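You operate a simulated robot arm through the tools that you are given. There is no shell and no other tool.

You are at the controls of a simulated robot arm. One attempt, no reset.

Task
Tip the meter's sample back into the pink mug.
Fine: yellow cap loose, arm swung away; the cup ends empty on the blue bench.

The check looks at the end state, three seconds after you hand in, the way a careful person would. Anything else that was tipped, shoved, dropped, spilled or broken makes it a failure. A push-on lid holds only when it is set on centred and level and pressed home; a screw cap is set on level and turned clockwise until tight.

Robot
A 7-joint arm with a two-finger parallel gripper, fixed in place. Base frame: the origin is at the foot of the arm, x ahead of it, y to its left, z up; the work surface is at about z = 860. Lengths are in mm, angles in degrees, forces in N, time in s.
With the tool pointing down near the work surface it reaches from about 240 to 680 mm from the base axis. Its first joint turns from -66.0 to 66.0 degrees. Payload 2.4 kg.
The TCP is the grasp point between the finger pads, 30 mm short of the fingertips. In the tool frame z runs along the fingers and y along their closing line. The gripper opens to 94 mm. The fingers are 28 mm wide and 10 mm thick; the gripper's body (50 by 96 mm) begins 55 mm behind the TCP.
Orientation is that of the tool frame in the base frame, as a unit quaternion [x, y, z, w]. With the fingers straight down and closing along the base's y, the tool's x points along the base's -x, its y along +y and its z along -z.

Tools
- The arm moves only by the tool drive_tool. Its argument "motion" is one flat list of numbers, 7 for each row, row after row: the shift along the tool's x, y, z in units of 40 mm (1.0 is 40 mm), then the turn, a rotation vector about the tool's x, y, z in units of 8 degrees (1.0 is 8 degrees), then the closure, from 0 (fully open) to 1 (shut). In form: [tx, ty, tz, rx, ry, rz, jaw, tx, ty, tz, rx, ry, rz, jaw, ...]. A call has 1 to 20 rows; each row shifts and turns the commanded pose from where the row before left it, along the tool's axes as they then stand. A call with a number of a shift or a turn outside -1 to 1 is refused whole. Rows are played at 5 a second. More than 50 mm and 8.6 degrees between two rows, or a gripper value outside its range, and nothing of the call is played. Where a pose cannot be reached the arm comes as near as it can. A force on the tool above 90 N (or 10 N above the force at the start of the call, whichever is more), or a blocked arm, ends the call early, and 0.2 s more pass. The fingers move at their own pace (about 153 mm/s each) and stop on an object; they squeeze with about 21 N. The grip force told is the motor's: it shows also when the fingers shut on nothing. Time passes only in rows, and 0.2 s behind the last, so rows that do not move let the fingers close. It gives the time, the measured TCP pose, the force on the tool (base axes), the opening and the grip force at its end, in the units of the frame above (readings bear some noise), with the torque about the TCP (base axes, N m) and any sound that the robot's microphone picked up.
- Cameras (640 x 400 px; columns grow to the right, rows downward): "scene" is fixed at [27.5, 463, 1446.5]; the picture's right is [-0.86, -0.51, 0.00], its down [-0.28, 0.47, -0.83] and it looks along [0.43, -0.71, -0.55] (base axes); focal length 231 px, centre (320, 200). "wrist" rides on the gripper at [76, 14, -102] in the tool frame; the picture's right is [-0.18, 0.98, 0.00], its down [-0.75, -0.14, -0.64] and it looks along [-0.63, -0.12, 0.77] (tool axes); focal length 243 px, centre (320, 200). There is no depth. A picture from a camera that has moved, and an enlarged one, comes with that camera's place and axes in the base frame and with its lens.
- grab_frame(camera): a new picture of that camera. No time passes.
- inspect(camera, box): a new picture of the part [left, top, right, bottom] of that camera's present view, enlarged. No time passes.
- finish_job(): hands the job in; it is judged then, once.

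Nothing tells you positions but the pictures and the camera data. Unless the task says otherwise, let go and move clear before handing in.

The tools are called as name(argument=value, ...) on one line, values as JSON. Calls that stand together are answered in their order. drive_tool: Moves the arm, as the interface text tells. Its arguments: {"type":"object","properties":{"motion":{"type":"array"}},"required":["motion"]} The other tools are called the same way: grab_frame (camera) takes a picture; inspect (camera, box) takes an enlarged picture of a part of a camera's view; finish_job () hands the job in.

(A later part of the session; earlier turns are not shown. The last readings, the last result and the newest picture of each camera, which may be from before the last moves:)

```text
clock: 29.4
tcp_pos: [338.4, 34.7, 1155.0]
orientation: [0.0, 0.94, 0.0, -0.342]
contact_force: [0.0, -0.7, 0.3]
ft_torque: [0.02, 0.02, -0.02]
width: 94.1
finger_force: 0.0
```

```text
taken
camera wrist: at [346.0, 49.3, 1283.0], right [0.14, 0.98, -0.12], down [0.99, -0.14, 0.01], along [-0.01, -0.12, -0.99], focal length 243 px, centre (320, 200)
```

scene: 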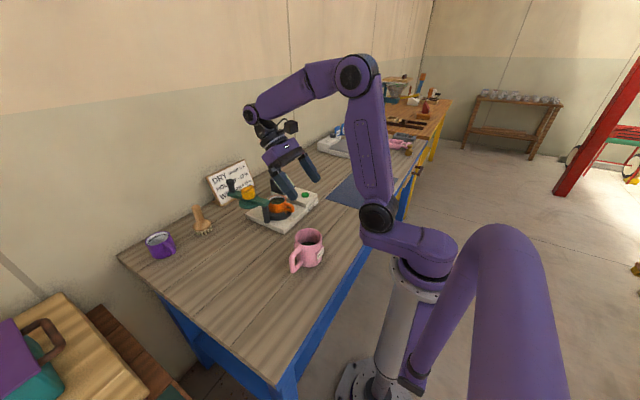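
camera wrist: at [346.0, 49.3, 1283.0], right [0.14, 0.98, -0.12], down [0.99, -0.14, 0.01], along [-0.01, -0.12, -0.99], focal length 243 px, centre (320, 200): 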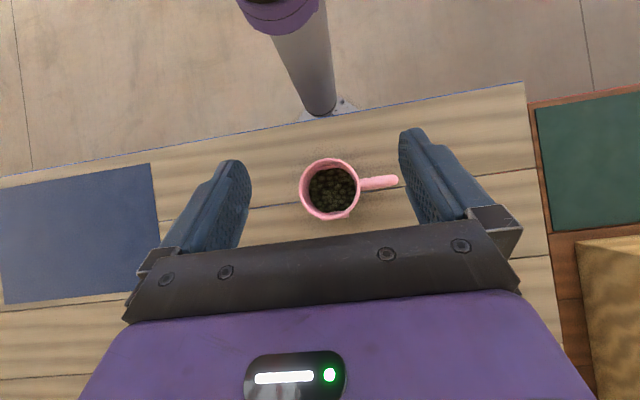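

The 40° tilt works. Combining both cameras refines the mug to about (331, 25.5), with its rim at z ≈ 955. I'll continue the tilt to about 88° to check it's reachable.

drive_tool(motion=[0, 0, 0, 0, 1, 0, 0, 0, 0, 0, 0, 1, 0, 0, 0, 0, 0, 0, 1, 0, 0, 0, 0, 0, 0, 1, 0, 0, 0, 0, 0, 0, 1, 0, 0, 0, 0, 0, 0, 1, 0, 0])

grab_frame(camera="scene")

grab_frame(camera="wrist")

```text
clock: 30.8
tcp_pos: [225.5, 56.9, 1144.9]
orientation: [-0.004, 0.749, -0.003, -0.663]
contact_force: [5.3, 3.8, -0.2]
ft_torque: [-0.02, 0.06, 0.23]
width: 92.2
finger_force: 0.0
out of reach, approached as far as the arm can: row 3, 4, 5, 6
stopped in row 6: the force on the tool passed its limit at 165 N (the readings are from after the stop); the commanded pose is now the measured one
```

```text
taken
```

scene: 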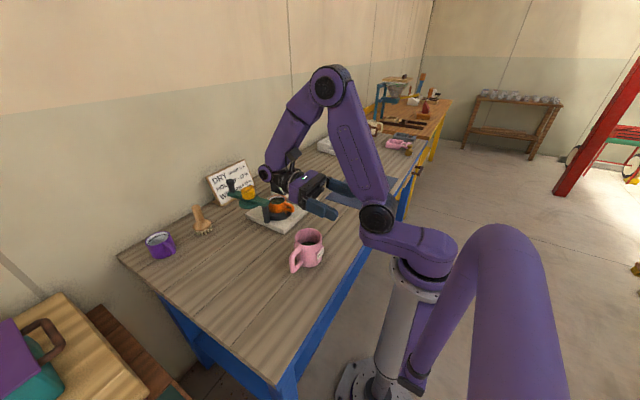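

```text
taken
camera wrist: at [317.2, 70.6, 1233.6], right [0.01, 0.98, -0.18], down [0.73, -0.13, -0.67], along [-0.68, -0.12, -0.72], focal length 243 px, centre (320, 200)
```

wrist: 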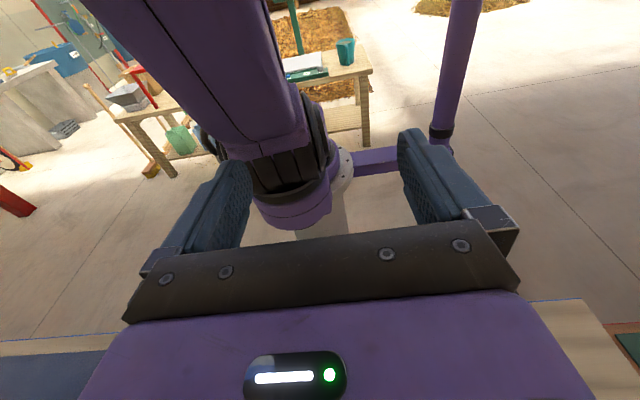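

That direction ran out of wrist flex at about 56° and the fingers touched the robot's own upper arm, with nothing on the bench touched. I'll back off, return to tool-down, and test a sideways pour with the hand yawed 90°.

drive_tool(motion=[0, 0, -0.6, 0, -0.2, 0, 0, 0, 0, -0.9, 0, -0.6, 0, 0, 0, 0, -0.5, 0, -1, 0, 0, 0, 0, 0, 0, -1, 0, 0, 0, 0, 0, 0, -1, 0, 0, 0, 0, 0, 0, -1, 0, 0, 0, 0, 0, 0, -1, 0, 0, 0, 0, 0, 0, -1, 0, 0, 0, 0, 0, 0, -1, 0, 0, 0, 0, 0, 0, -1, 0, 0, 0, 0, 0, 0, -1, 0, 0])

grab_frame(camera="scene")

```text
clock: 33.2
tcp_pos: [252.4, 63.8, 1153.5]
orientation: [-0.006, 0.999, 0.0, -0.04]
contact_force: [-0.1, 0.5, -0.2]
ft_torque: [0.0, -0.01, 0.01]
width: 94.2
finger_force: 0.0
out of reach, approached as far as the arm can: row 1, 2
```

```text
taken
```

scene: 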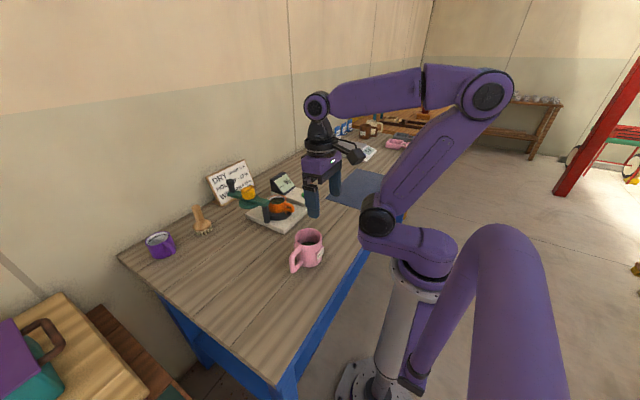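

Recovered to tool-down. I'll move over to near the mug at a safe height and yaw the tool by -88° to test the sideways option.

drive_tool(motion=[-0.66, -0.5, 0, 0, -0.57, 0, 0, -0.66, -0.5, 0, 0, 0, 0, 0, -0.66, -0.5, 0, 0, 0, 0, 0, 0, 0, 0, 0, 0, -1, 0, 0, 0, 0, 0, 0, -1, 0, 0, 0, 0, 0, 0, -1, 0, 0, 0, 0, 0, 0, -1, 0, 0, 0, 0, 0, 0, -1, 0, 0, 0, 0, 0, 0, -1, 0, 0, 0, 0, 0, 0, -1, 0, 0, 0, 0, 0, 0, -1, 0, 0, 0, 0, 0, 0, -1, 0, 0, 0, 0, 0, 0, -1, 0, 0, 0, 0, 0, 0, -1, 0])

grab_frame(camera="scene")

grab_frame(camera="wrist")

```text
clock: 36.2
tcp_pos: [332.6, 4.1, 1151.5]
orientation: [-0.7, 0.714, 0.001, 0.0]
contact_force: [-0.4, 0.7, -0.3]
ft_torque: [-0.01, 0.01, -0.03]
width: 94.0
finger_force: 0.0
```

```text
taken
```

scene: 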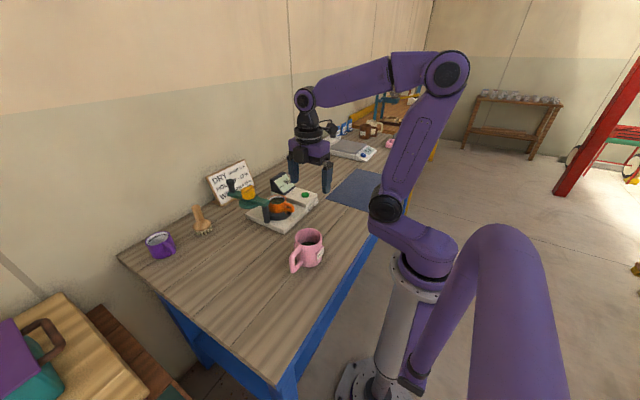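

```text
taken
camera wrist: at [316.0, -72.5, 1253.1], right [-0.98, 0.2, 0.0], down [0.16, 0.75, 0.64], along [0.13, 0.63, -0.77], focal length 243 px, centre (320, 200)
```

wrist: 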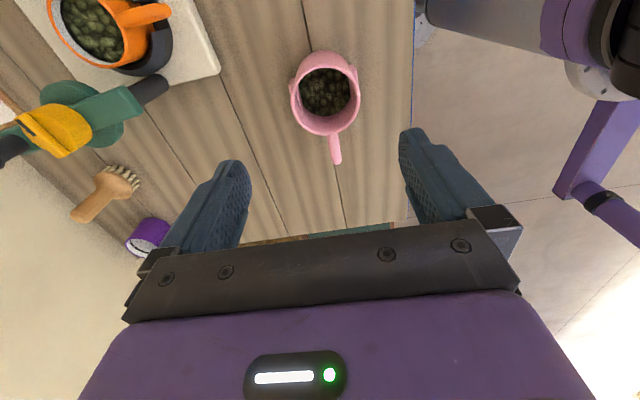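

At yaw -89° the hand is clear. I'll test the sideways tilt here, with the fingers swinging toward -y and the wrist moving to the +y side.

drive_tool(motion=[0, 0, 0, 0, 1, 0, 0, 0, 0, 0, 0, 1, 0, 0, 0, 0, 0, 0, 1, 0, 0, 0, 0, 0, 0, 1, 0, 0, 0, 0, 0, 0, 1, 0, 0, 0, 0, 0, 0, 1, 0, 0, 0, 0, 0, 0, 1, 0, 0])

grab_frame(camera="scene")

grab_frame(camera="wrist")

```text
clock: 37.8
tcp_pos: [331.9, 2.7, 1151.2]
orientation: [-0.617, 0.63, -0.329, -0.337]
contact_force: [0.0, -0.4, -0.5]
ft_torque: [-0.01, 0.02, -0.02]
width: 94.1
finger_force: 0.2
```

```text
taken
```

scene: 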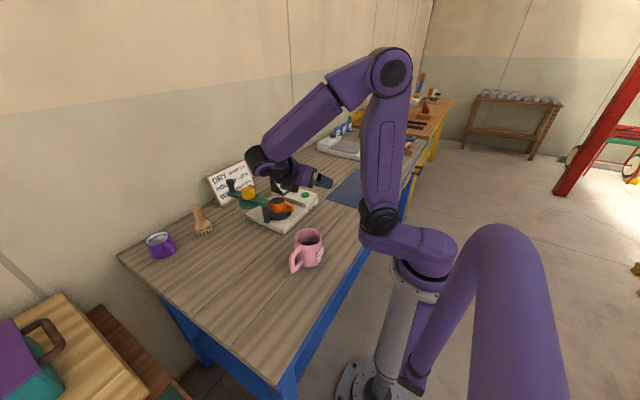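

```text
taken
camera wrist: at [318.9, 46.4, 1271.5], right [-0.98, 0.13, -0.15], down [0.16, 0.95, -0.27], along [0.11, -0.29, -0.95], focal length 243 px, centre (320, 200)
```

wrist: 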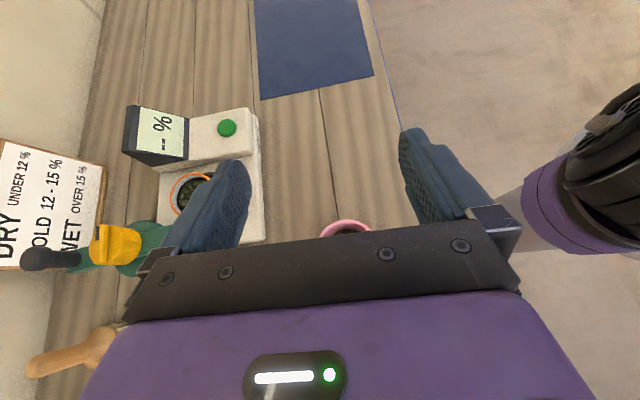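

56° is reachable with no contact. I'll continue to about 88°.

drive_tool(motion=[0, 0, 0, 0, 1, 0, 0, 0, 0, 0, 0, 1, 0, 0, 0, 0, 0, 0, 1, 0, 0, 0, 0, 0, 0, 1, 0, 0])

grab_frame(camera="scene")

grab_frame(camera="wrist")

```text
clock: 38.8
tcp_pos: [332.6, 2.8, 1151.1]
orientation: [-0.504, 0.513, -0.486, -0.497]
contact_force: [-0.5, -0.3, -0.3]
ft_torque: [0.0, 0.0, -0.01]
width: 94.5
finger_force: 0.0
```

```text
taken
```

scene: 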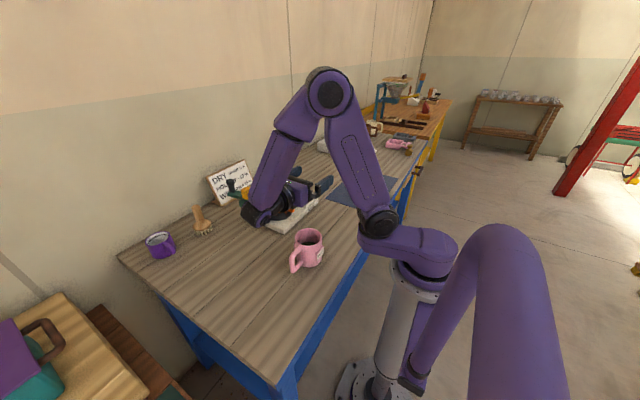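

```text
taken
camera wrist: at [320.0, 103.5, 1230.7], right [-0.98, 0.03, -0.18], down [0.16, 0.66, -0.73], along [0.1, -0.75, -0.66], focal length 243 px, centre (320, 200)
```

wrist: 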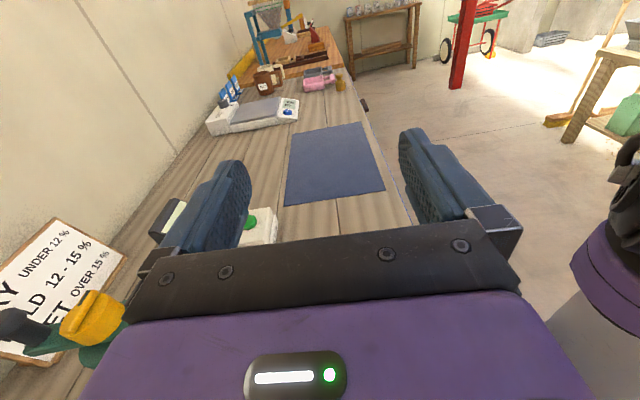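

88° works too, so the sideways pour is reachable. Next I'll test the start of that pour, tilting the other way to -58° with fingers toward +y, at the same safe height.

drive_tool(motion=[0, 0, 0, 0, -1, 0, 0, 0, 0, 0, 0, -1, 0, 0, 0, 0, 0, 0, -1, 0, 0, 0, 0, 0, 0, -1, 0, 0, 0, 0, 0, 0, -1, 0, 0, 0, 0, 0, 0, -1, 0, 0, 0, 0, 0, 0, -1, 0, 0, 0, 0, 0, 0, -1, 0, 0, 0, 0, 0, 0, -1, 0, 0, 0, 0, 0, 0, -1, 0, 0, 0, 0, 0, 0, -1, 0, 0, 0, 0, 0, 0, -1, 0, 0, 0, 0, 0, 0, -1, 0, 0, 0, 0, 0, 0, -1, 0, 0, 0, 0, 0, 0, -1, 0, 0, 0, 0, 0, 0, -1, 0, 0, 0, 0, 0, 0, -1, 0, 0, 0, 0, 0, 0, -1, 0, 0, 0, 0, 0, 0, -0.25, 0, 0])

grab_frame(camera="scene")

grab_frame(camera="wrist")

```text
clock: 42.8
tcp_pos: [333.1, 4.7, 1149.6]
orientation: [-0.609, 0.626, 0.34, 0.348]
contact_force: [-0.4, -0.1, -0.7]
ft_torque: [0.0, 0.0, 0.0]
width: 93.9
finger_force: 0.1
```

```text
taken
```

scene: 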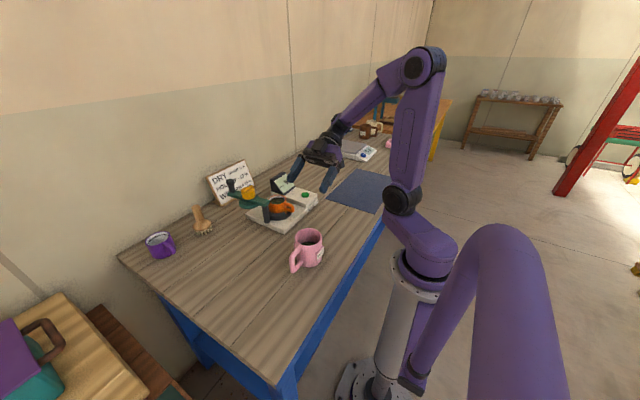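

```text
taken
camera wrist: at [314.5, -123.7, 1140.4], right [-0.98, 0.12, 0.16], down [0.14, -0.15, 0.98], along [0.14, 0.98, 0.13], focal length 243 px, centre (320, 200)
```

wrist: 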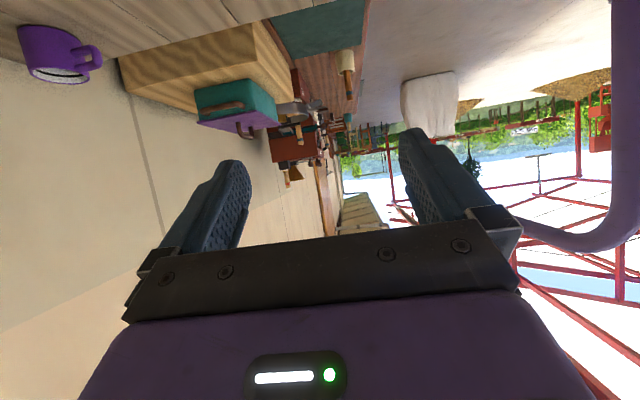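

Both ends of the sideways pour are reachable. I'll go back toward the cup, moving out and swinging the pitched hand to point along +x at a safe height.

drive_tool(motion=[0.2, -0.74, -0.33, 0, 0, 0, 0, 0.2, -0.74, -0.33, 0, 0, 0, 0, 0.2, -0.74, -0.33, 0, 0, 0, 0, 0.2, -0.74, -0.33, 0, 0, 0, 0, 0, 0, 0, 0.848, 0, 0.53, 0, 0, 0, 0, 0.848, 0, 0.53, 0, 0, 0, 0, 0.848, 0, 0.53, 0, 0, 0, 0, 0.848, 0, 0.53, 0, 0, 0, 0, 0.848, 0, 0.53, 0, 0, 0, 0, 0.848, 0, 0.53, 0, 0, 0, 0, 0.848, 0, 0.53, 0, 0, 0, 0, 0.848, 0, 0.53, 0, 0, 0, 0, 0.848, 0, 0.53, 0, 0, 0, 0, 0.848, 0, 0.53, 0, 0, 0, 0, 0.848, 0, 0.53, 0, 0, 0, 0, 0.06, 0, 0.04, 0])

grab_frame(camera="scene")

grab_frame(camera="wrist")

```text
clock: 46.2
tcp_pos: [449.1, -62.9, 1151.8]
orientation: [0.0, 0.875, 0.001, 0.484]
contact_force: [-0.9, 0.0, 0.1]
ft_torque: [-0.02, 0.0, -0.05]
width: 94.0
finger_force: 0.1
```

```text
taken
```

scene: 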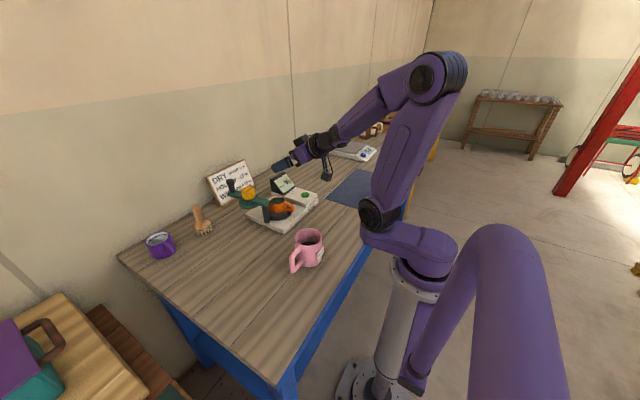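

```text
taken
camera wrist: at [320.7, -47.6, 1141.1], right [0.1, 0.98, 0.16], down [-0.14, -0.14, 0.98], along [0.98, -0.12, 0.13], focal length 243 px, centre (320, 200)
```

wrist: 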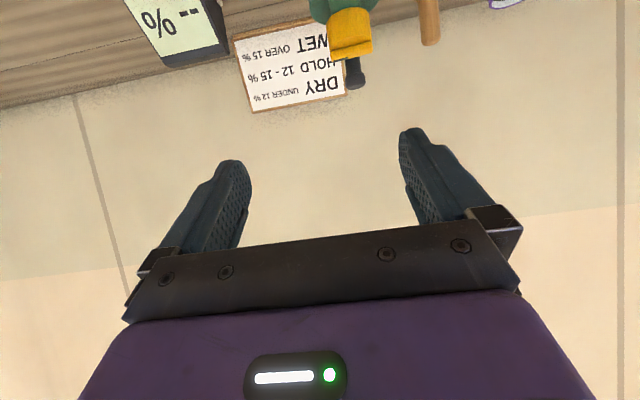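

The hand is pitched 58° forward at yaw 0. I'll narrow the jaw to about 80 mm so it clears the post and swung arm, and move to a pre-grasp point 120 mm back along the approach line.

drive_tool(motion=[0.74, -0.206, 0.48, 0, 0, 0, 0.149, 0.74, -0.206, 0.48, 0, 0, 0, 0.149, 0.74, -0.206, 0.48, 0, 0, 0, 0.149, 0.74, -0.206, 0.48, 0, 0, 0, 0.149, 0, 0, 0, 0, 0, 0, 0.149])

grab_frame(camera="wrist")

inspect(camera="scene", box=[240, 150, 350, 240])

```text
clock: 47.4
tcp_pos: [451.7, -92.7, 1010.3]
orientation: [0.0, 0.875, 0.0, 0.484]
contact_force: [-0.5, 0.1, 0.6]
ft_torque: [0.01, 0.01, 0.02]
width: 80.1
finger_force: 0.1
```

```text
taken
camera wrist: at [323.9, -79.7, 1000.4], right [0.1, 0.98, 0.16], down [-0.14, -0.14, 0.98], along [0.98, -0.12, 0.13], focal length 243 px, centre (320, 200)
```

wrist: 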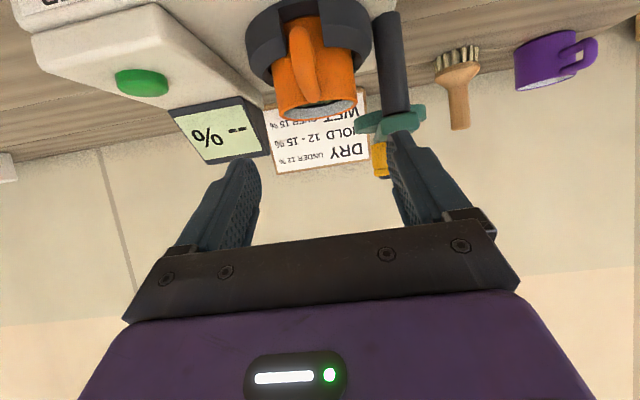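

```text
4.44 times, centred on (295, 195) of scene
camera zoom: at [27.5, 463.0, 1446.5], right [-0.86, -0.51, 0.0], down [-0.28, 0.47, -0.83], along [0.43, -0.71, -0.55], focal length 1027 px, centre (431, 222)
```

zoom: 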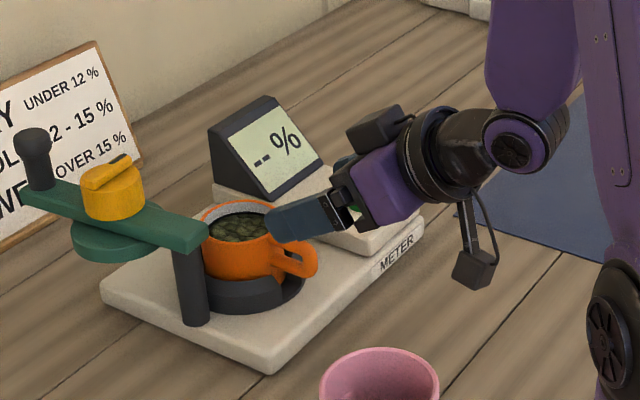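

inspect(camera="wrist", box=[220, 0, 460, 150])

```text
2.67 times, centred on (340, 75) of wrist
camera zoom: at [323.9, -79.7, 1000.4], right [0.1, 0.98, 0.16], down [-0.14, -0.14, 0.98], along [0.98, -0.12, 0.13], focal length 647 px, centre (267, 533)
```

zoom: 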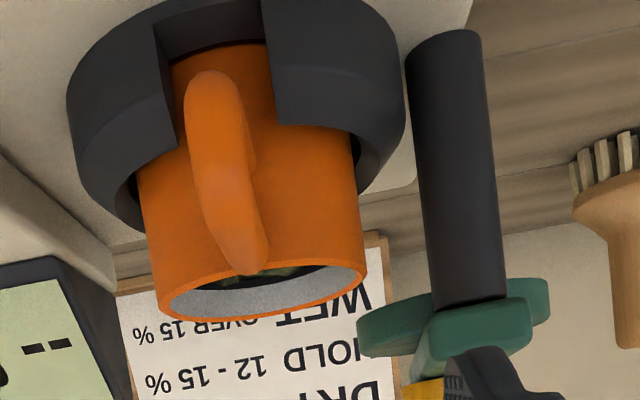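

The wrist view confirms the cup rim at about (553, -95.5, 949) and ring top near 915–920, with 3–4 mm margins to the swung arm. I'll approach along the tool axis and stop about 30 mm short to check.

drive_tool(motion=[-0.063, -0.075, 0.4, 0, 0, 0, 0.149, 0, 0, 0.5, 0, 0, 0, 0.149, 0, 0, 0.5, 0, 0, 0, 0.149, 0, 0, 0.4, 0, 0, 0, 0.149, 0, 0, 0.4, 0, 0, 0, 0.149, 0, 0, 0, 0, 0, 0, 0.149])

grab_frame(camera="wrist")

inspect(camera="scene", box=[240, 165, 330, 235])

```text
clock: 48.8
tcp_pos: [527.0, -96.5, 965.4]
orientation: [0.0, 0.876, 0.001, 0.483]
contact_force: [-0.1, -0.3, 0.5]
ft_torque: [-0.06, -0.01, 0.0]
width: 79.8
finger_force: 0.0
```

```text
taken
camera wrist: at [399.4, -83.2, 955.7], right [0.1, 0.98, 0.16], down [-0.14, -0.14, 0.98], along [0.99, -0.12, 0.13], focal length 243 px, centre (320, 200)
```

wrist: 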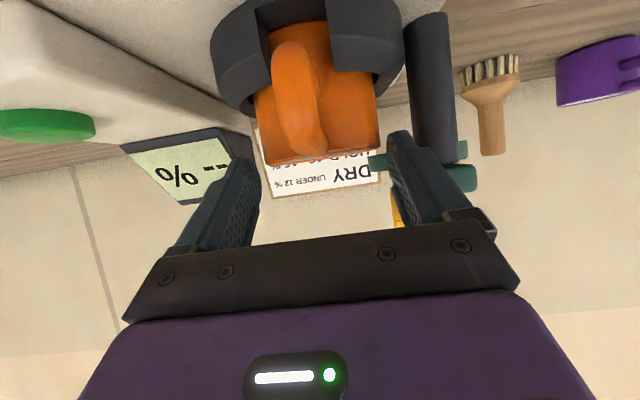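

```text
5.71 times, centred on (285, 200) of scene
camera zoom: at [27.5, 463.0, 1446.5], right [-0.86, -0.51, 0.0], down [-0.28, 0.47, -0.83], along [0.43, -0.71, -0.55], focal length 1321 px, centre (520, 200)
```

zoom: 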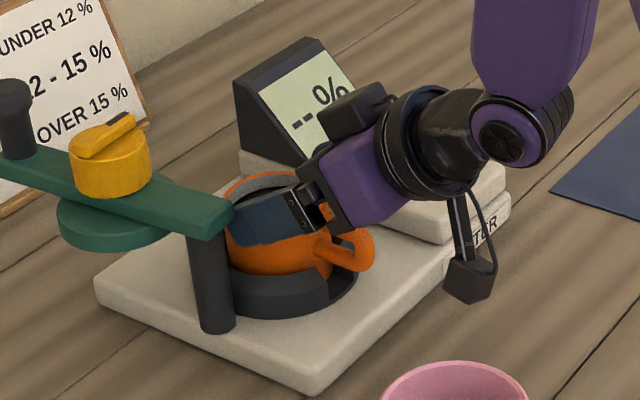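

Alignment is good, with the cup about 1 mm off the finger centre-plane. I'll go in the final 30 mm and check before closing.

drive_tool(motion=[0, 0, 0.26, 0, 0, 0, 0.149, 0, 0, 0.26, 0, 0, 0, 0.149, 0, 0, 0.25, 0, 0, 0, 0.149, 0, 0, 0, 0, 0, 0, 0.149])

grab_frame(camera="wrist")

inspect(camera="scene", box=[240, 165, 330, 235])

```text
clock: 49.3
tcp_pos: [531.5, -96.8, 958.7]
orientation: [0.001, 0.876, 0.002, 0.482]
contact_force: [-38.9, -0.5, 19.3]
ft_torque: [1.04, -0.66, 2.12]
width: 80.2
finger_force: 0.6
stopped in row 2: the force on the tool passed its limit at 114 N (the readings are from after the stop); the commanded pose is now the measured one
```

```text
taken
camera wrist: at [403.8, -83.5, 949.5], right [0.1, 0.98, 0.16], down [-0.14, -0.15, 0.98], along [0.99, -0.12, 0.12], focal length 243 px, centre (320, 200)
```

wrist: 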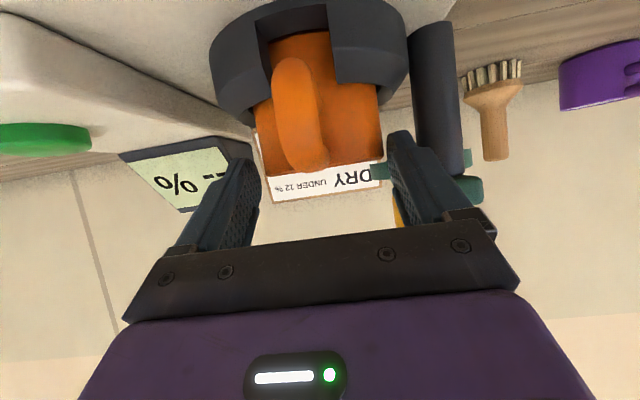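

```text
5.71 times, centred on (285, 200) of scene
camera zoom: at [26.0, 463.0, 1446.6], right [-0.86, -0.51, 0.0], down [-0.28, 0.47, -0.83], along [0.43, -0.71, -0.55], focal length 1321 px, centre (520, 200)
```

zoom: 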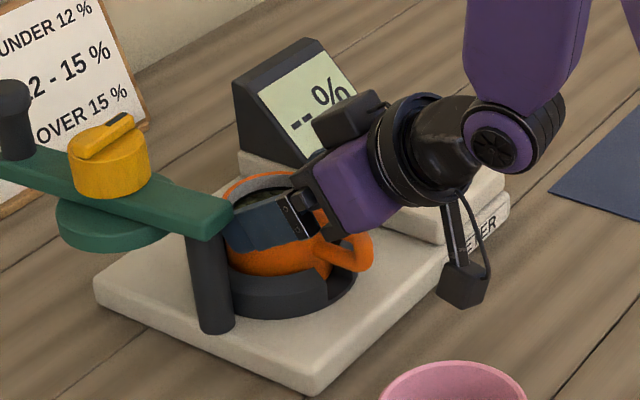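

Contact: the force pattern (torque/force gives about +54 mm in y, z ≈ 970) says the +y finger's outer edge met the back end of the swung green arm. I'll look closely before moving.

inspect(camera="wrist", box=[360, 100, 500, 250])

inspect(camera="scene", box=[255, 180, 300, 220])

```text
2.67 times, centred on (430, 175) of wrist
camera zoom: at [403.8, -83.5, 949.5], right [0.1, 0.98, 0.16], down [-0.14, -0.15, 0.98], along [0.99, -0.12, 0.12], focal length 647 px, centre (27, 267)
```

zoom: 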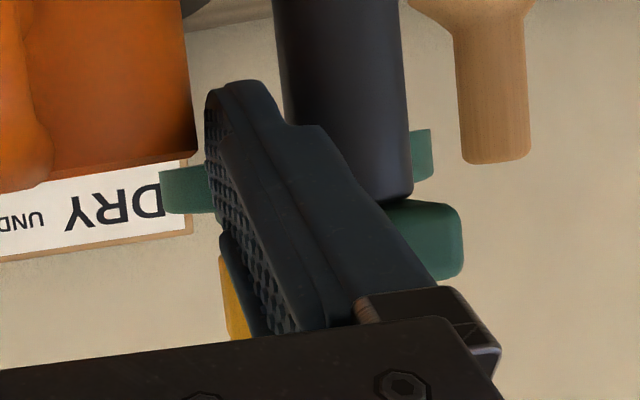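

```text
10.00 times, centred on (278, 200) of scene
camera zoom: at [26.0, 463.0, 1446.6], right [-0.86, -0.51, 0.0], down [-0.28, 0.47, -0.83], along [0.43, -0.71, -0.55], focal length 2311 px, centre (745, 200)
```

zoom: 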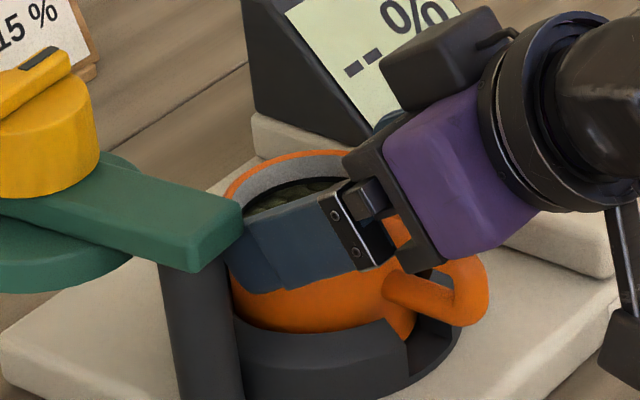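

The fingers thicken behind the tip, and that thicker part met the arm's rear end. I'll back straight out along the tool axis, check that nothing moved, and then re-approach with the hand azimuth rotated about 40° so that finger stays away from the post and arm.

drive_tool(motion=[0, 0, -0.3, 0, 0, 0, 0.149, 0, 0, -0.7, 0, 0, 0, 0.149, 0, 0, -0.9, 0, 0, 0, 0.149, 0, 0, -0.9, 0, 0, 0, 0.149, 0, 0, 0, 0, 0, 0, 0.149])

grab_frame(camera="wrist")

inspect(camera="scene", box=[240, 165, 330, 235])

inspect(camera="scene", box=[240, 150, 350, 240])

```text
clock: 50.5
tcp_pos: [439.3, -96.8, 1018.8]
orientation: [0.0, 0.876, 0.002, 0.483]
contact_force: [-0.4, 0.6, 0.7]
ft_torque: [0.02, 0.01, 0.0]
width: 80.2
finger_force: 0.0
```

```text
taken
camera wrist: at [311.4, -83.5, 1009.2], right [0.1, 0.98, 0.16], down [-0.14, -0.14, 0.98], along [0.99, -0.12, 0.12], focal length 243 px, centre (320, 200)
```

wrist: 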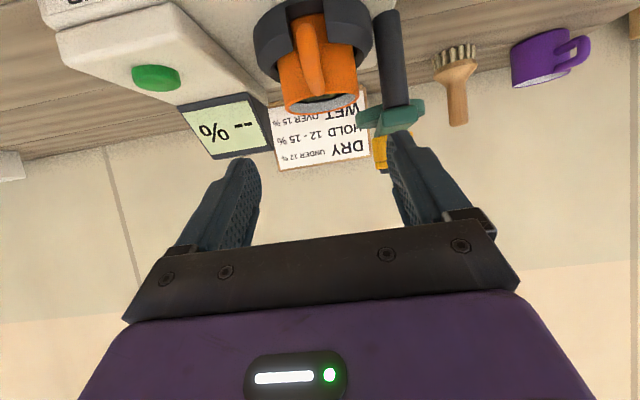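

```text
5.71 times, centred on (285, 200) of scene
camera zoom: at [27.5, 463.0, 1446.5], right [-0.86, -0.51, 0.0], down [-0.28, 0.47, -0.83], along [0.43, -0.71, -0.55], focal length 1321 px, centre (520, 200)
```

zoom: 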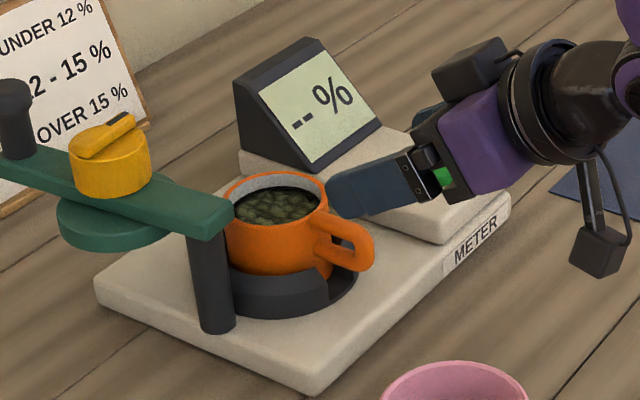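

```text
4.44 times, centred on (295, 195) of scene
camera zoom: at [27.5, 463.0, 1446.5], right [-0.86, -0.51, 0.0], down [-0.28, 0.47, -0.83], along [0.43, -0.71, -0.55], focal length 1027 px, centre (431, 222)
```

zoom: 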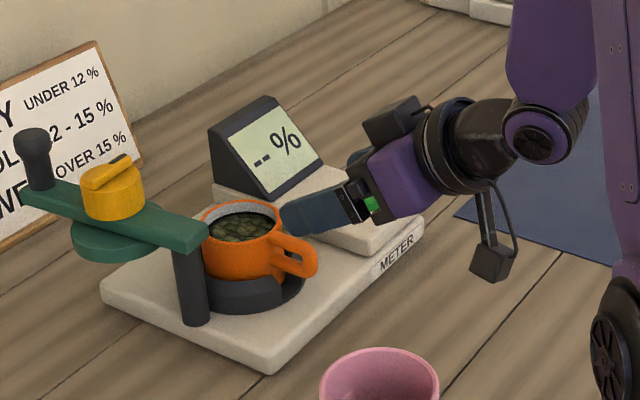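

Nothing moved: the meter, arm and cup look exactly as before. I'll reposition to the (-x, -y) side of the cup and yaw the pitched hand 40° so it points toward (+x, +y).

drive_tool(motion=[-0.31, -0.87, 0.235, 0, 0, 0, 0.149, -0.31, -0.87, 0.235, 0, 0, 0, 0.149, 0, 0, 0, -0.848, 0, -0.53, 0.149, 0, 0, 0, -0.848, 0, -0.53, 0.149, 0, 0, 0, -0.848, 0, -0.53, 0.149, 0, 0, 0, -0.848, 0, -0.53, 0.149, 0, 0, 0, -0.848, 0, -0.53, 0.149, 0, 0, 0, 0, 0, 0, 0.149])

grab_frame(camera="wrist")

inspect(camera="scene", box=[240, 150, 350, 240])

```text
clock: 52.3
tcp_pos: [469.1, -166.8, 1029.2]
orientation: [-0.299, 0.822, 0.169, 0.454]
contact_force: [0.3, -0.9, -0.2]
ft_torque: [0.02, -0.01, 0.03]
width: 80.0
finger_force: 0.0
```

```text
taken
camera wrist: at [362.2, -238.6, 1019.4], right [-0.56, 0.81, 0.16], down [-0.01, -0.2, 0.98], along [0.83, 0.54, 0.13], focal length 243 px, centre (320, 200)
```

wrist: 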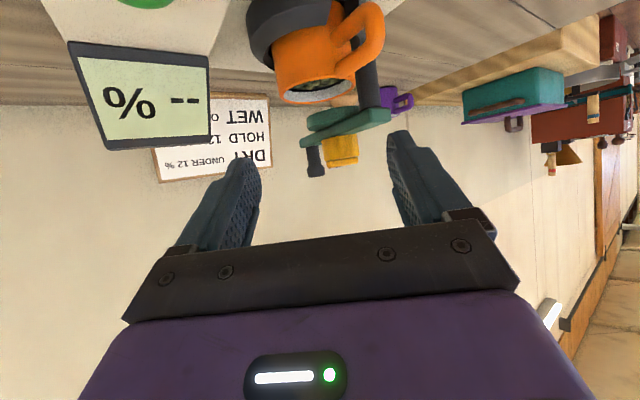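

```text
4.44 times, centred on (295, 195) of scene
camera zoom: at [27.5, 463.0, 1446.5], right [-0.86, -0.51, 0.0], down [-0.28, 0.47, -0.83], along [0.43, -0.71, -0.55], focal length 1027 px, centre (431, 222)
```

zoom: 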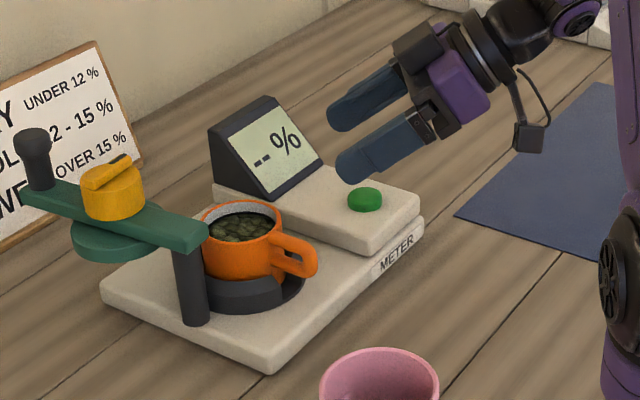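

inspect(camera="wrist", box=[240, 0, 420, 180])

```text
2.22 times, centred on (330, 90) of wrist
camera zoom: at [362.2, -238.6, 1019.4], right [-0.56, 0.81, 0.16], down [-0.01, -0.2, 0.98], along [0.83, 0.54, 0.13], focal length 539 px, centre (298, 444)
```

zoom: 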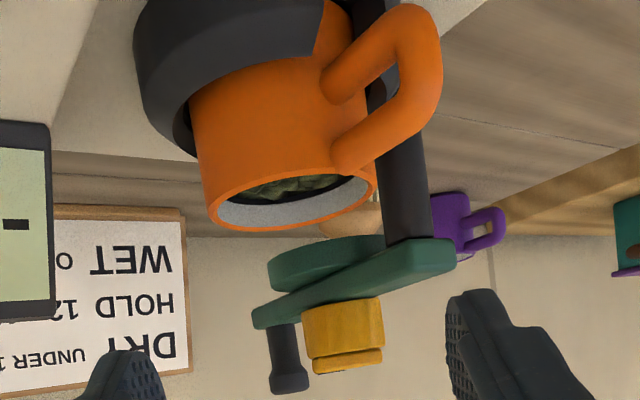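

The cup centre lies within about 0.5 mm of the finger plane. The handle top is nearly flush with the rim (z ≈ 948), so I'll ease the tilt to about 52° for more clearance over it and advance to 30 mm short.

drive_tool(motion=[0, 0, 0, 0, 0.71, 0, 0.149, -0.157, -0.012, 0.37, 0, 0, 0, 0.149, 0, 0, 0.5, 0, 0, 0, 0.149, 0, 0, 0.6, 0, 0, 0, 0.149, 0, 0, 0.6, 0, 0, 0, 0.149, 0, 0, 0.55, 0, 0, 0, 0.149, 0, 0, 0, 0, 0, 0, 0.149])

grab_frame(camera="wrist")

inspect(camera="scene", box=[250, 165, 330, 225])

```text
clock: 53.9
tcp_pos: [535.5, -110.0, 969.8]
orientation: [-0.307, 0.844, 0.153, 0.413]
contact_force: [-0.8, -0.7, 0.1]
ft_torque: [-0.01, 0.01, 0.02]
width: 79.8
finger_force: 0.0
```

```text
taken
camera wrist: at [428.1, -181.5, 972.3], right [-0.55, 0.82, 0.15], down [0.06, -0.14, 0.99], along [0.84, 0.55, 0.03], focal length 243 px, centre (320, 200)
```

wrist: 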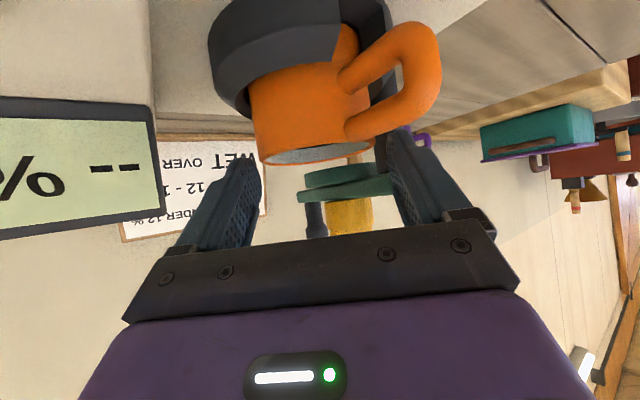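

```text
6.67 times, centred on (290, 195) of scene
camera zoom: at [27.5, 463.0, 1446.5], right [-0.86, -0.51, 0.0], down [-0.28, 0.47, -0.83], along [0.43, -0.71, -0.55], focal length 1541 px, centre (520, 233)
```

zoom: 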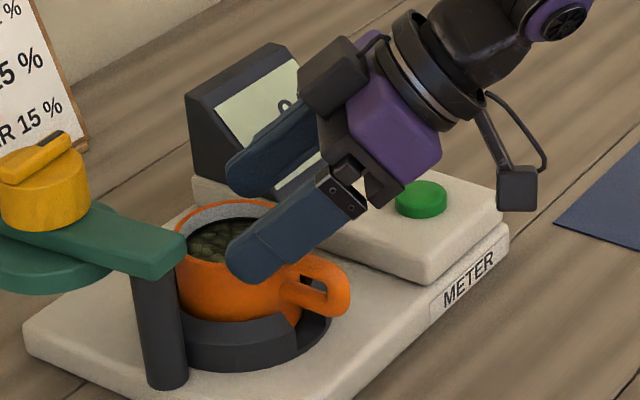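

inspect(camera="wrist", box=[220, 60, 470, 240])

inspect(camera="scene", box=[262, 178, 306, 212])

```text
2.22 times, centred on (345, 150) of wrist
camera zoom: at [428.1, -181.5, 972.3], right [-0.55, 0.82, 0.15], down [0.06, -0.14, 0.99], along [0.84, 0.55, 0.03], focal length 539 px, centre (264, 311)
```

zoom: 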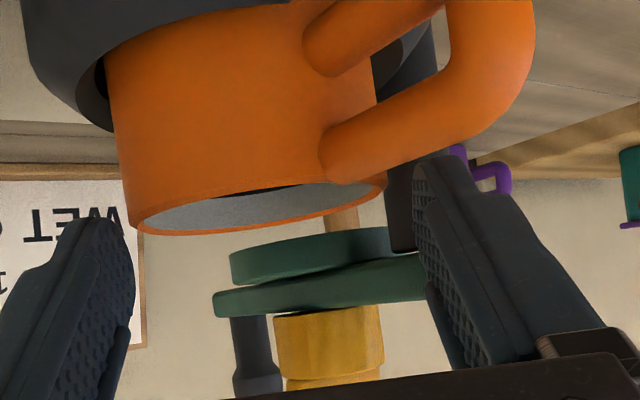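

```text
11.76 times, centred on (284, 195) of scene
camera zoom: at [27.5, 463.0, 1446.5], right [-0.86, -0.51, 0.0], down [-0.28, 0.47, -0.83], along [0.43, -0.71, -0.55], focal length 2719 px, centre (744, 259)
```

zoom: 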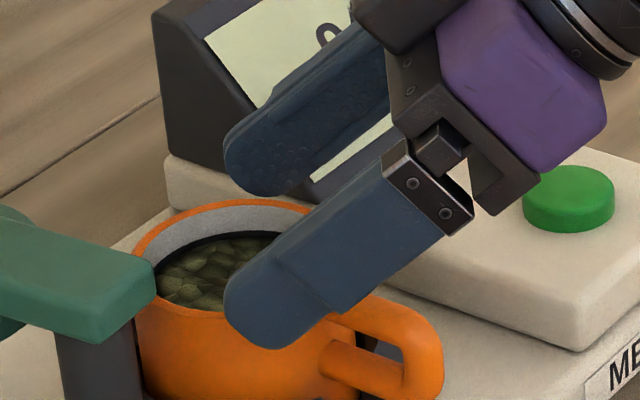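

Lateral offset is under 0.5 mm and the left finger clears the handle and post. I'll advance the remaining 29 mm slowly.

drive_tool(motion=[0.01, 0, 0.2, 0, 0, 0, 0.149, 0.01, 0, 0.2, 0, 0, 0, 0.149, 0, 0, 0.18, 0, 0, 0, 0.149, 0, 0, 0.16, 0, 0, 0, 0.149, 0, 0, 0, 0, 0, 0, 0.149])

inspect(camera="wrist", box=[220, 60, 470, 240])

inspect(camera="scene", box=[262, 178, 306, 212])

```text
clock: 55.1
tcp_pos: [551.9, -95.3, 950.7]
orientation: [-0.306, 0.845, 0.152, 0.412]
contact_force: [-0.2, -0.8, -0.3]
ft_torque: [0.0, 0.03, -0.03]
width: 79.8
finger_force: 0.1
```

```text
2.22 times, centred on (345, 150) of wrist
camera zoom: at [444.7, -167.7, 952.9], right [-0.55, 0.82, 0.15], down [0.06, -0.14, 0.99], along [0.84, 0.55, 0.03], focal length 539 px, centre (264, 311)
```

zoom: 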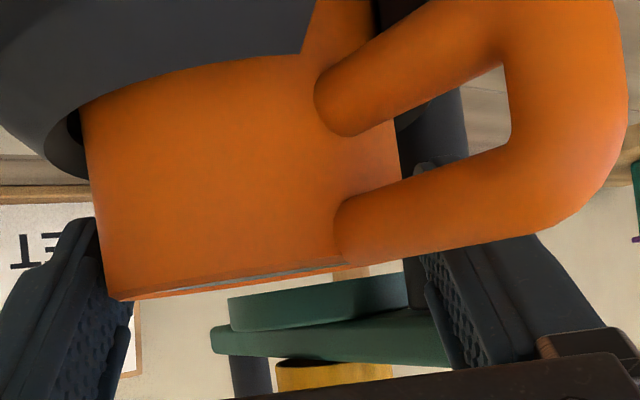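

```text
11.76 times, centred on (284, 195) of scene
camera zoom: at [27.5, 463.0, 1446.5], right [-0.86, -0.51, 0.0], down [-0.28, 0.47, -0.83], along [0.43, -0.71, -0.55], focal length 2719 px, centre (744, 259)
```

zoom: 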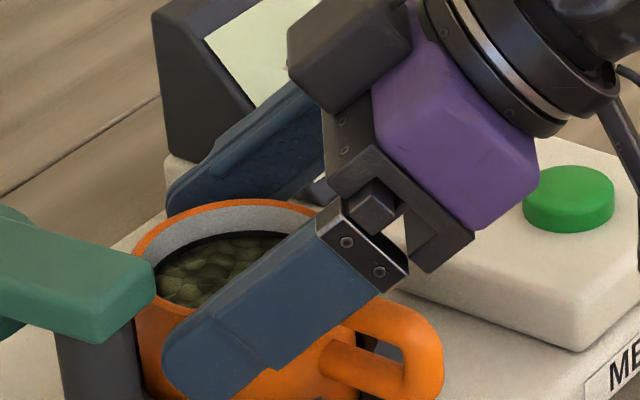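

No contact, and the fingers straddle the cup with the beans undisturbed. I'll close on the cup body.

drive_tool(motion=[0, 0, 0, 0, 0, 0, 0.2, 0, 0, 0, 0, 0, 0, 0.3, 0, 0, 0, 0, 0, 0, 0.6, 0, 0, 0, 0, 0, 0, 1, 0, 0, 0, 0, 0, 0, 1])

inspect(camera="scene", box=[262, 178, 306, 212])

inspect(camera="wrist", box=[220, 60, 470, 240])

```text
clock: 56.3
tcp_pos: [551.8, -96.0, 950.5]
orientation: [-0.306, 0.845, 0.152, 0.412]
contact_force: [1.6, -0.4, 1.3]
ft_torque: [0.03, 0.0, 0.0]
width: 71.5
finger_force: 21.1
```

```text
11.76 times, centred on (284, 195) of scene
camera zoom: at [27.5, 463.0, 1446.5], right [-0.86, -0.51, 0.0], down [-0.28, 0.47, -0.83], along [0.43, -0.71, -0.55], focal length 2719 px, centre (744, 259)
```

zoom: 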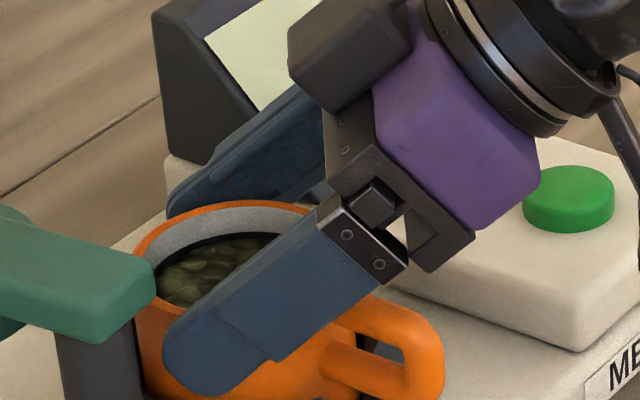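

```text
2.22 times, centred on (345, 150) of wrist
camera zoom: at [444.5, -167.8, 953.0], right [-0.55, 0.82, 0.15], down [0.06, -0.14, 0.99], along [0.84, 0.55, 0.03], focal length 539 px, centre (264, 311)
```

zoom: 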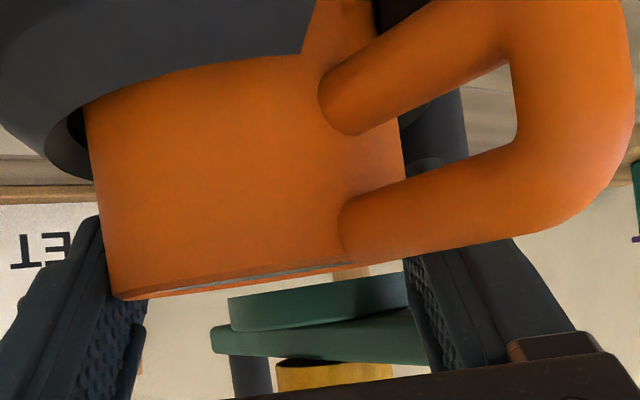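

Gripped at 71.5 mm with about 21 N. I'll lift straight up a little and check that the cup comes along level.

drive_tool(motion=[-0.1, 0, -0.077, 0, 0, 0, 1, -0.15, 0, -0.115, 0, 0, 0, 1, -0.15, 0, -0.115, 0, 0, 0, 1, 0, 0, 0, 0, 0, 0, 1])

inspect(camera="scene", box=[250, 165, 330, 225])

inspect(camera="wrist", box=[220, 0, 470, 240])

```text
clock: 57.3
tcp_pos: [552.2, -96.1, 970.3]
orientation: [-0.306, 0.845, 0.153, 0.411]
contact_force: [0.5, -0.4, -6.0]
ft_torque: [-0.23, -0.06, -0.03]
width: 71.5
finger_force: 20.6
```

```text
6.67 times, centred on (290, 195) of scene
camera zoom: at [27.6, 462.9, 1446.6], right [-0.86, -0.51, 0.0], down [-0.28, 0.47, -0.83], along [0.43, -0.71, -0.55], focal length 1541 px, centre (520, 233)
```

zoom: 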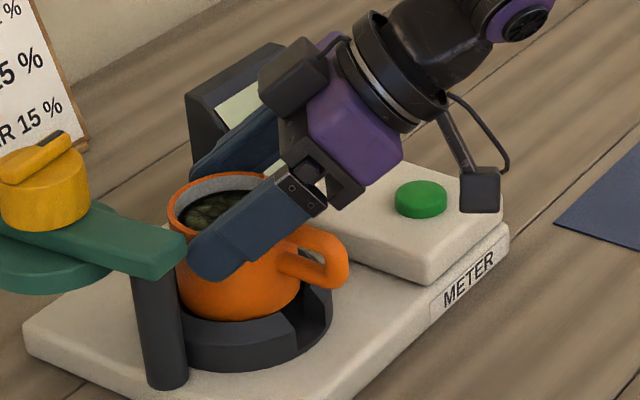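

```text
1.67 times, centred on (345, 120) of wrist
camera zoom: at [445.1, -168.3, 972.9], right [-0.55, 0.82, 0.15], down [0.06, -0.14, 0.99], along [0.84, 0.55, 0.03], focal length 404 px, centre (278, 333)
```

zoom: 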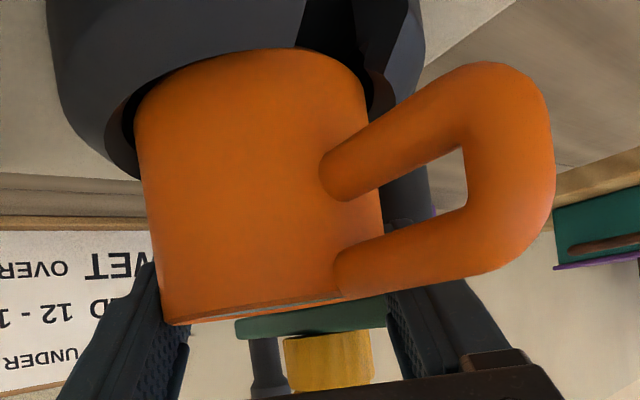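

The cup lifts cleanly, with about 6 N of load. I'll lift it fully clear of the holder ring and re-read the load and torque.

drive_tool(motion=[-0.2, 0, -0.154, 0, 0, 0, 1, -0.2, 0, -0.154, 0, 0, 0, 1, -0.2, 0, -0.154, 0, 0, 0, 1, -0.2, 0, -0.154, 0, 0, 0, 1, -0.2, 0, -0.154, 0, 0, 0, 1, -0.15, 0, -0.115, 0, 0, 0, 1, 0, 0, 0, 0, 0, 0, 1, 0, 0, 0, 0, 0, 0, 1])

inspect(camera="scene", box=[240, 150, 330, 225])

inspect(camera="wrist", box=[220, 0, 470, 240])

```text
clock: 59.1
tcp_pos: [552.9, -97.1, 1031.1]
orientation: [-0.306, 0.844, 0.152, 0.412]
contact_force: [0.5, -0.2, -2.9]
ft_torque: [0.02, -0.02, -0.02]
width: 71.3
finger_force: 21.9
```

```text
5.33 times, centred on (285, 188) of scene
camera zoom: at [27.5, 463.0, 1446.5], right [-0.86, -0.51, 0.0], down [-0.28, 0.47, -0.83], along [0.43, -0.71, -0.55], focal length 1233 px, centre (507, 267)
```

zoom: 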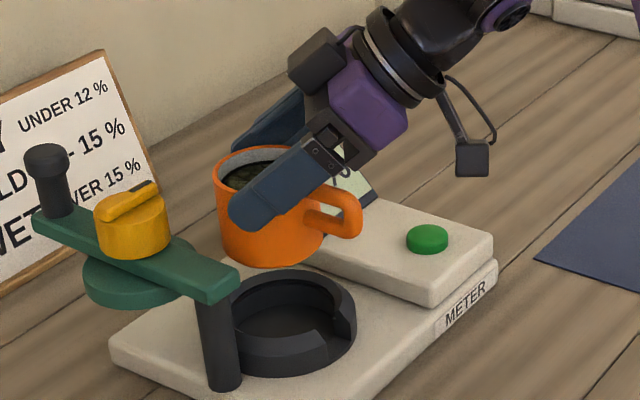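

```text
1.67 times, centred on (345, 120) of wrist
camera zoom: at [446.3, -168.6, 1032.9], right [-0.55, 0.82, 0.15], down [0.06, -0.14, 0.99], along [0.84, 0.55, 0.03], focal length 404 px, centre (278, 333)
```

zoom: 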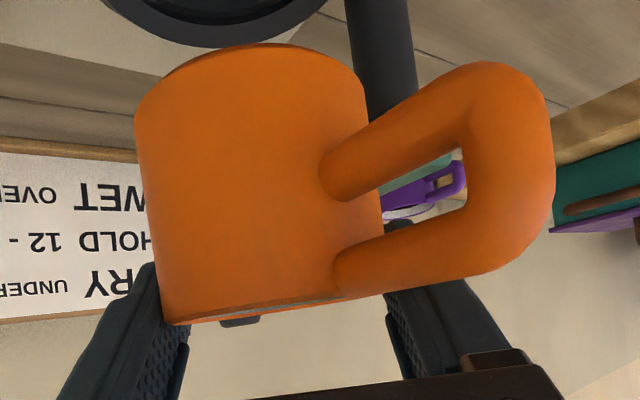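

The cup is fully clear, held level, and now reads about 0.3 kg with nearly zero torque. I'll carry it back toward -x, away from the meter, and swing the hand to azimuth 90° so its front lip faces +y for the pour.

drive_tool(motion=[0.12, 0.19, -0.19, 0, 0, 0, 1, 0.22, 0.34, -0.35, 0, 0, 0, 1, 0.247, 0.385, -0.389, 0, 0, 0, 1, 0.247, 0.385, -0.389, 0, 0, 0, 1, 0.22, 0.34, -0.35, 0, 0, 0, 1, 0.12, 0.19, -0.19, 0, 0, 0, 1, 0, 0, 0, -0.4, 0, -0.31, 1, 0, 0, 0, -0.7, 0, -0.546, 1, 0, 0, 0, -0.788, 0, -0.615, 1, 0, 0, 0, -0.788, 0, -0.615, 1, 0, 0, 0, -0.788, 0, -0.615, 1, 0, 0, 0, -0.7, 0, -0.546, 1, 0, 0, 0, -0.5, 0, -0.39, 1, 0, 0, 0, -0.235, 0, -0.183, 1, 0, 0, 0, 0, 0, 0, 1])

grab_frame(camera="scene")

grab_frame(camera="wrist")

```text
clock: 62.3
tcp_pos: [439.8, -96.3, 1039.5]
orientation: [-0.633, 0.636, 0.312, 0.312]
contact_force: [0.1, 1.0, -1.7]
ft_torque: [0.01, 0.01, 0.02]
width: 71.5
finger_force: 20.8
```

```text
taken
```

scene: 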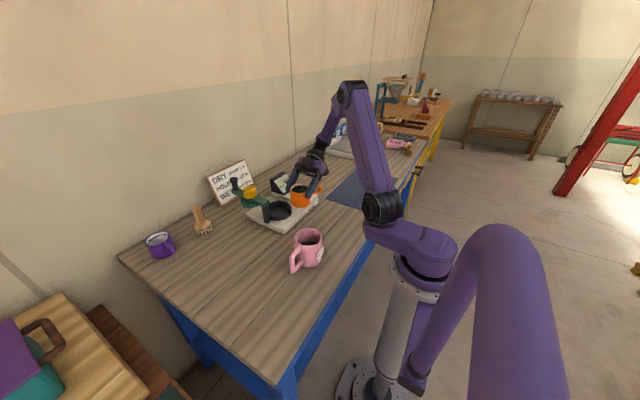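

```text
taken
camera wrist: at [424.4, -225.2, 1040.7], right [-0.98, 0.12, 0.15], down [0.14, -0.05, 0.99], along [0.12, 0.99, 0.03], focal length 243 px, centre (320, 200)
```

wrist: 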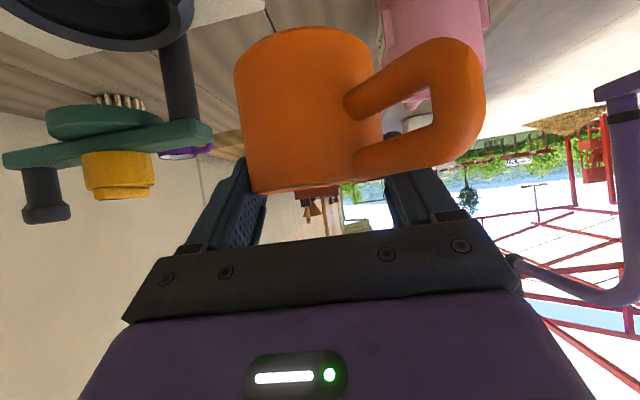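

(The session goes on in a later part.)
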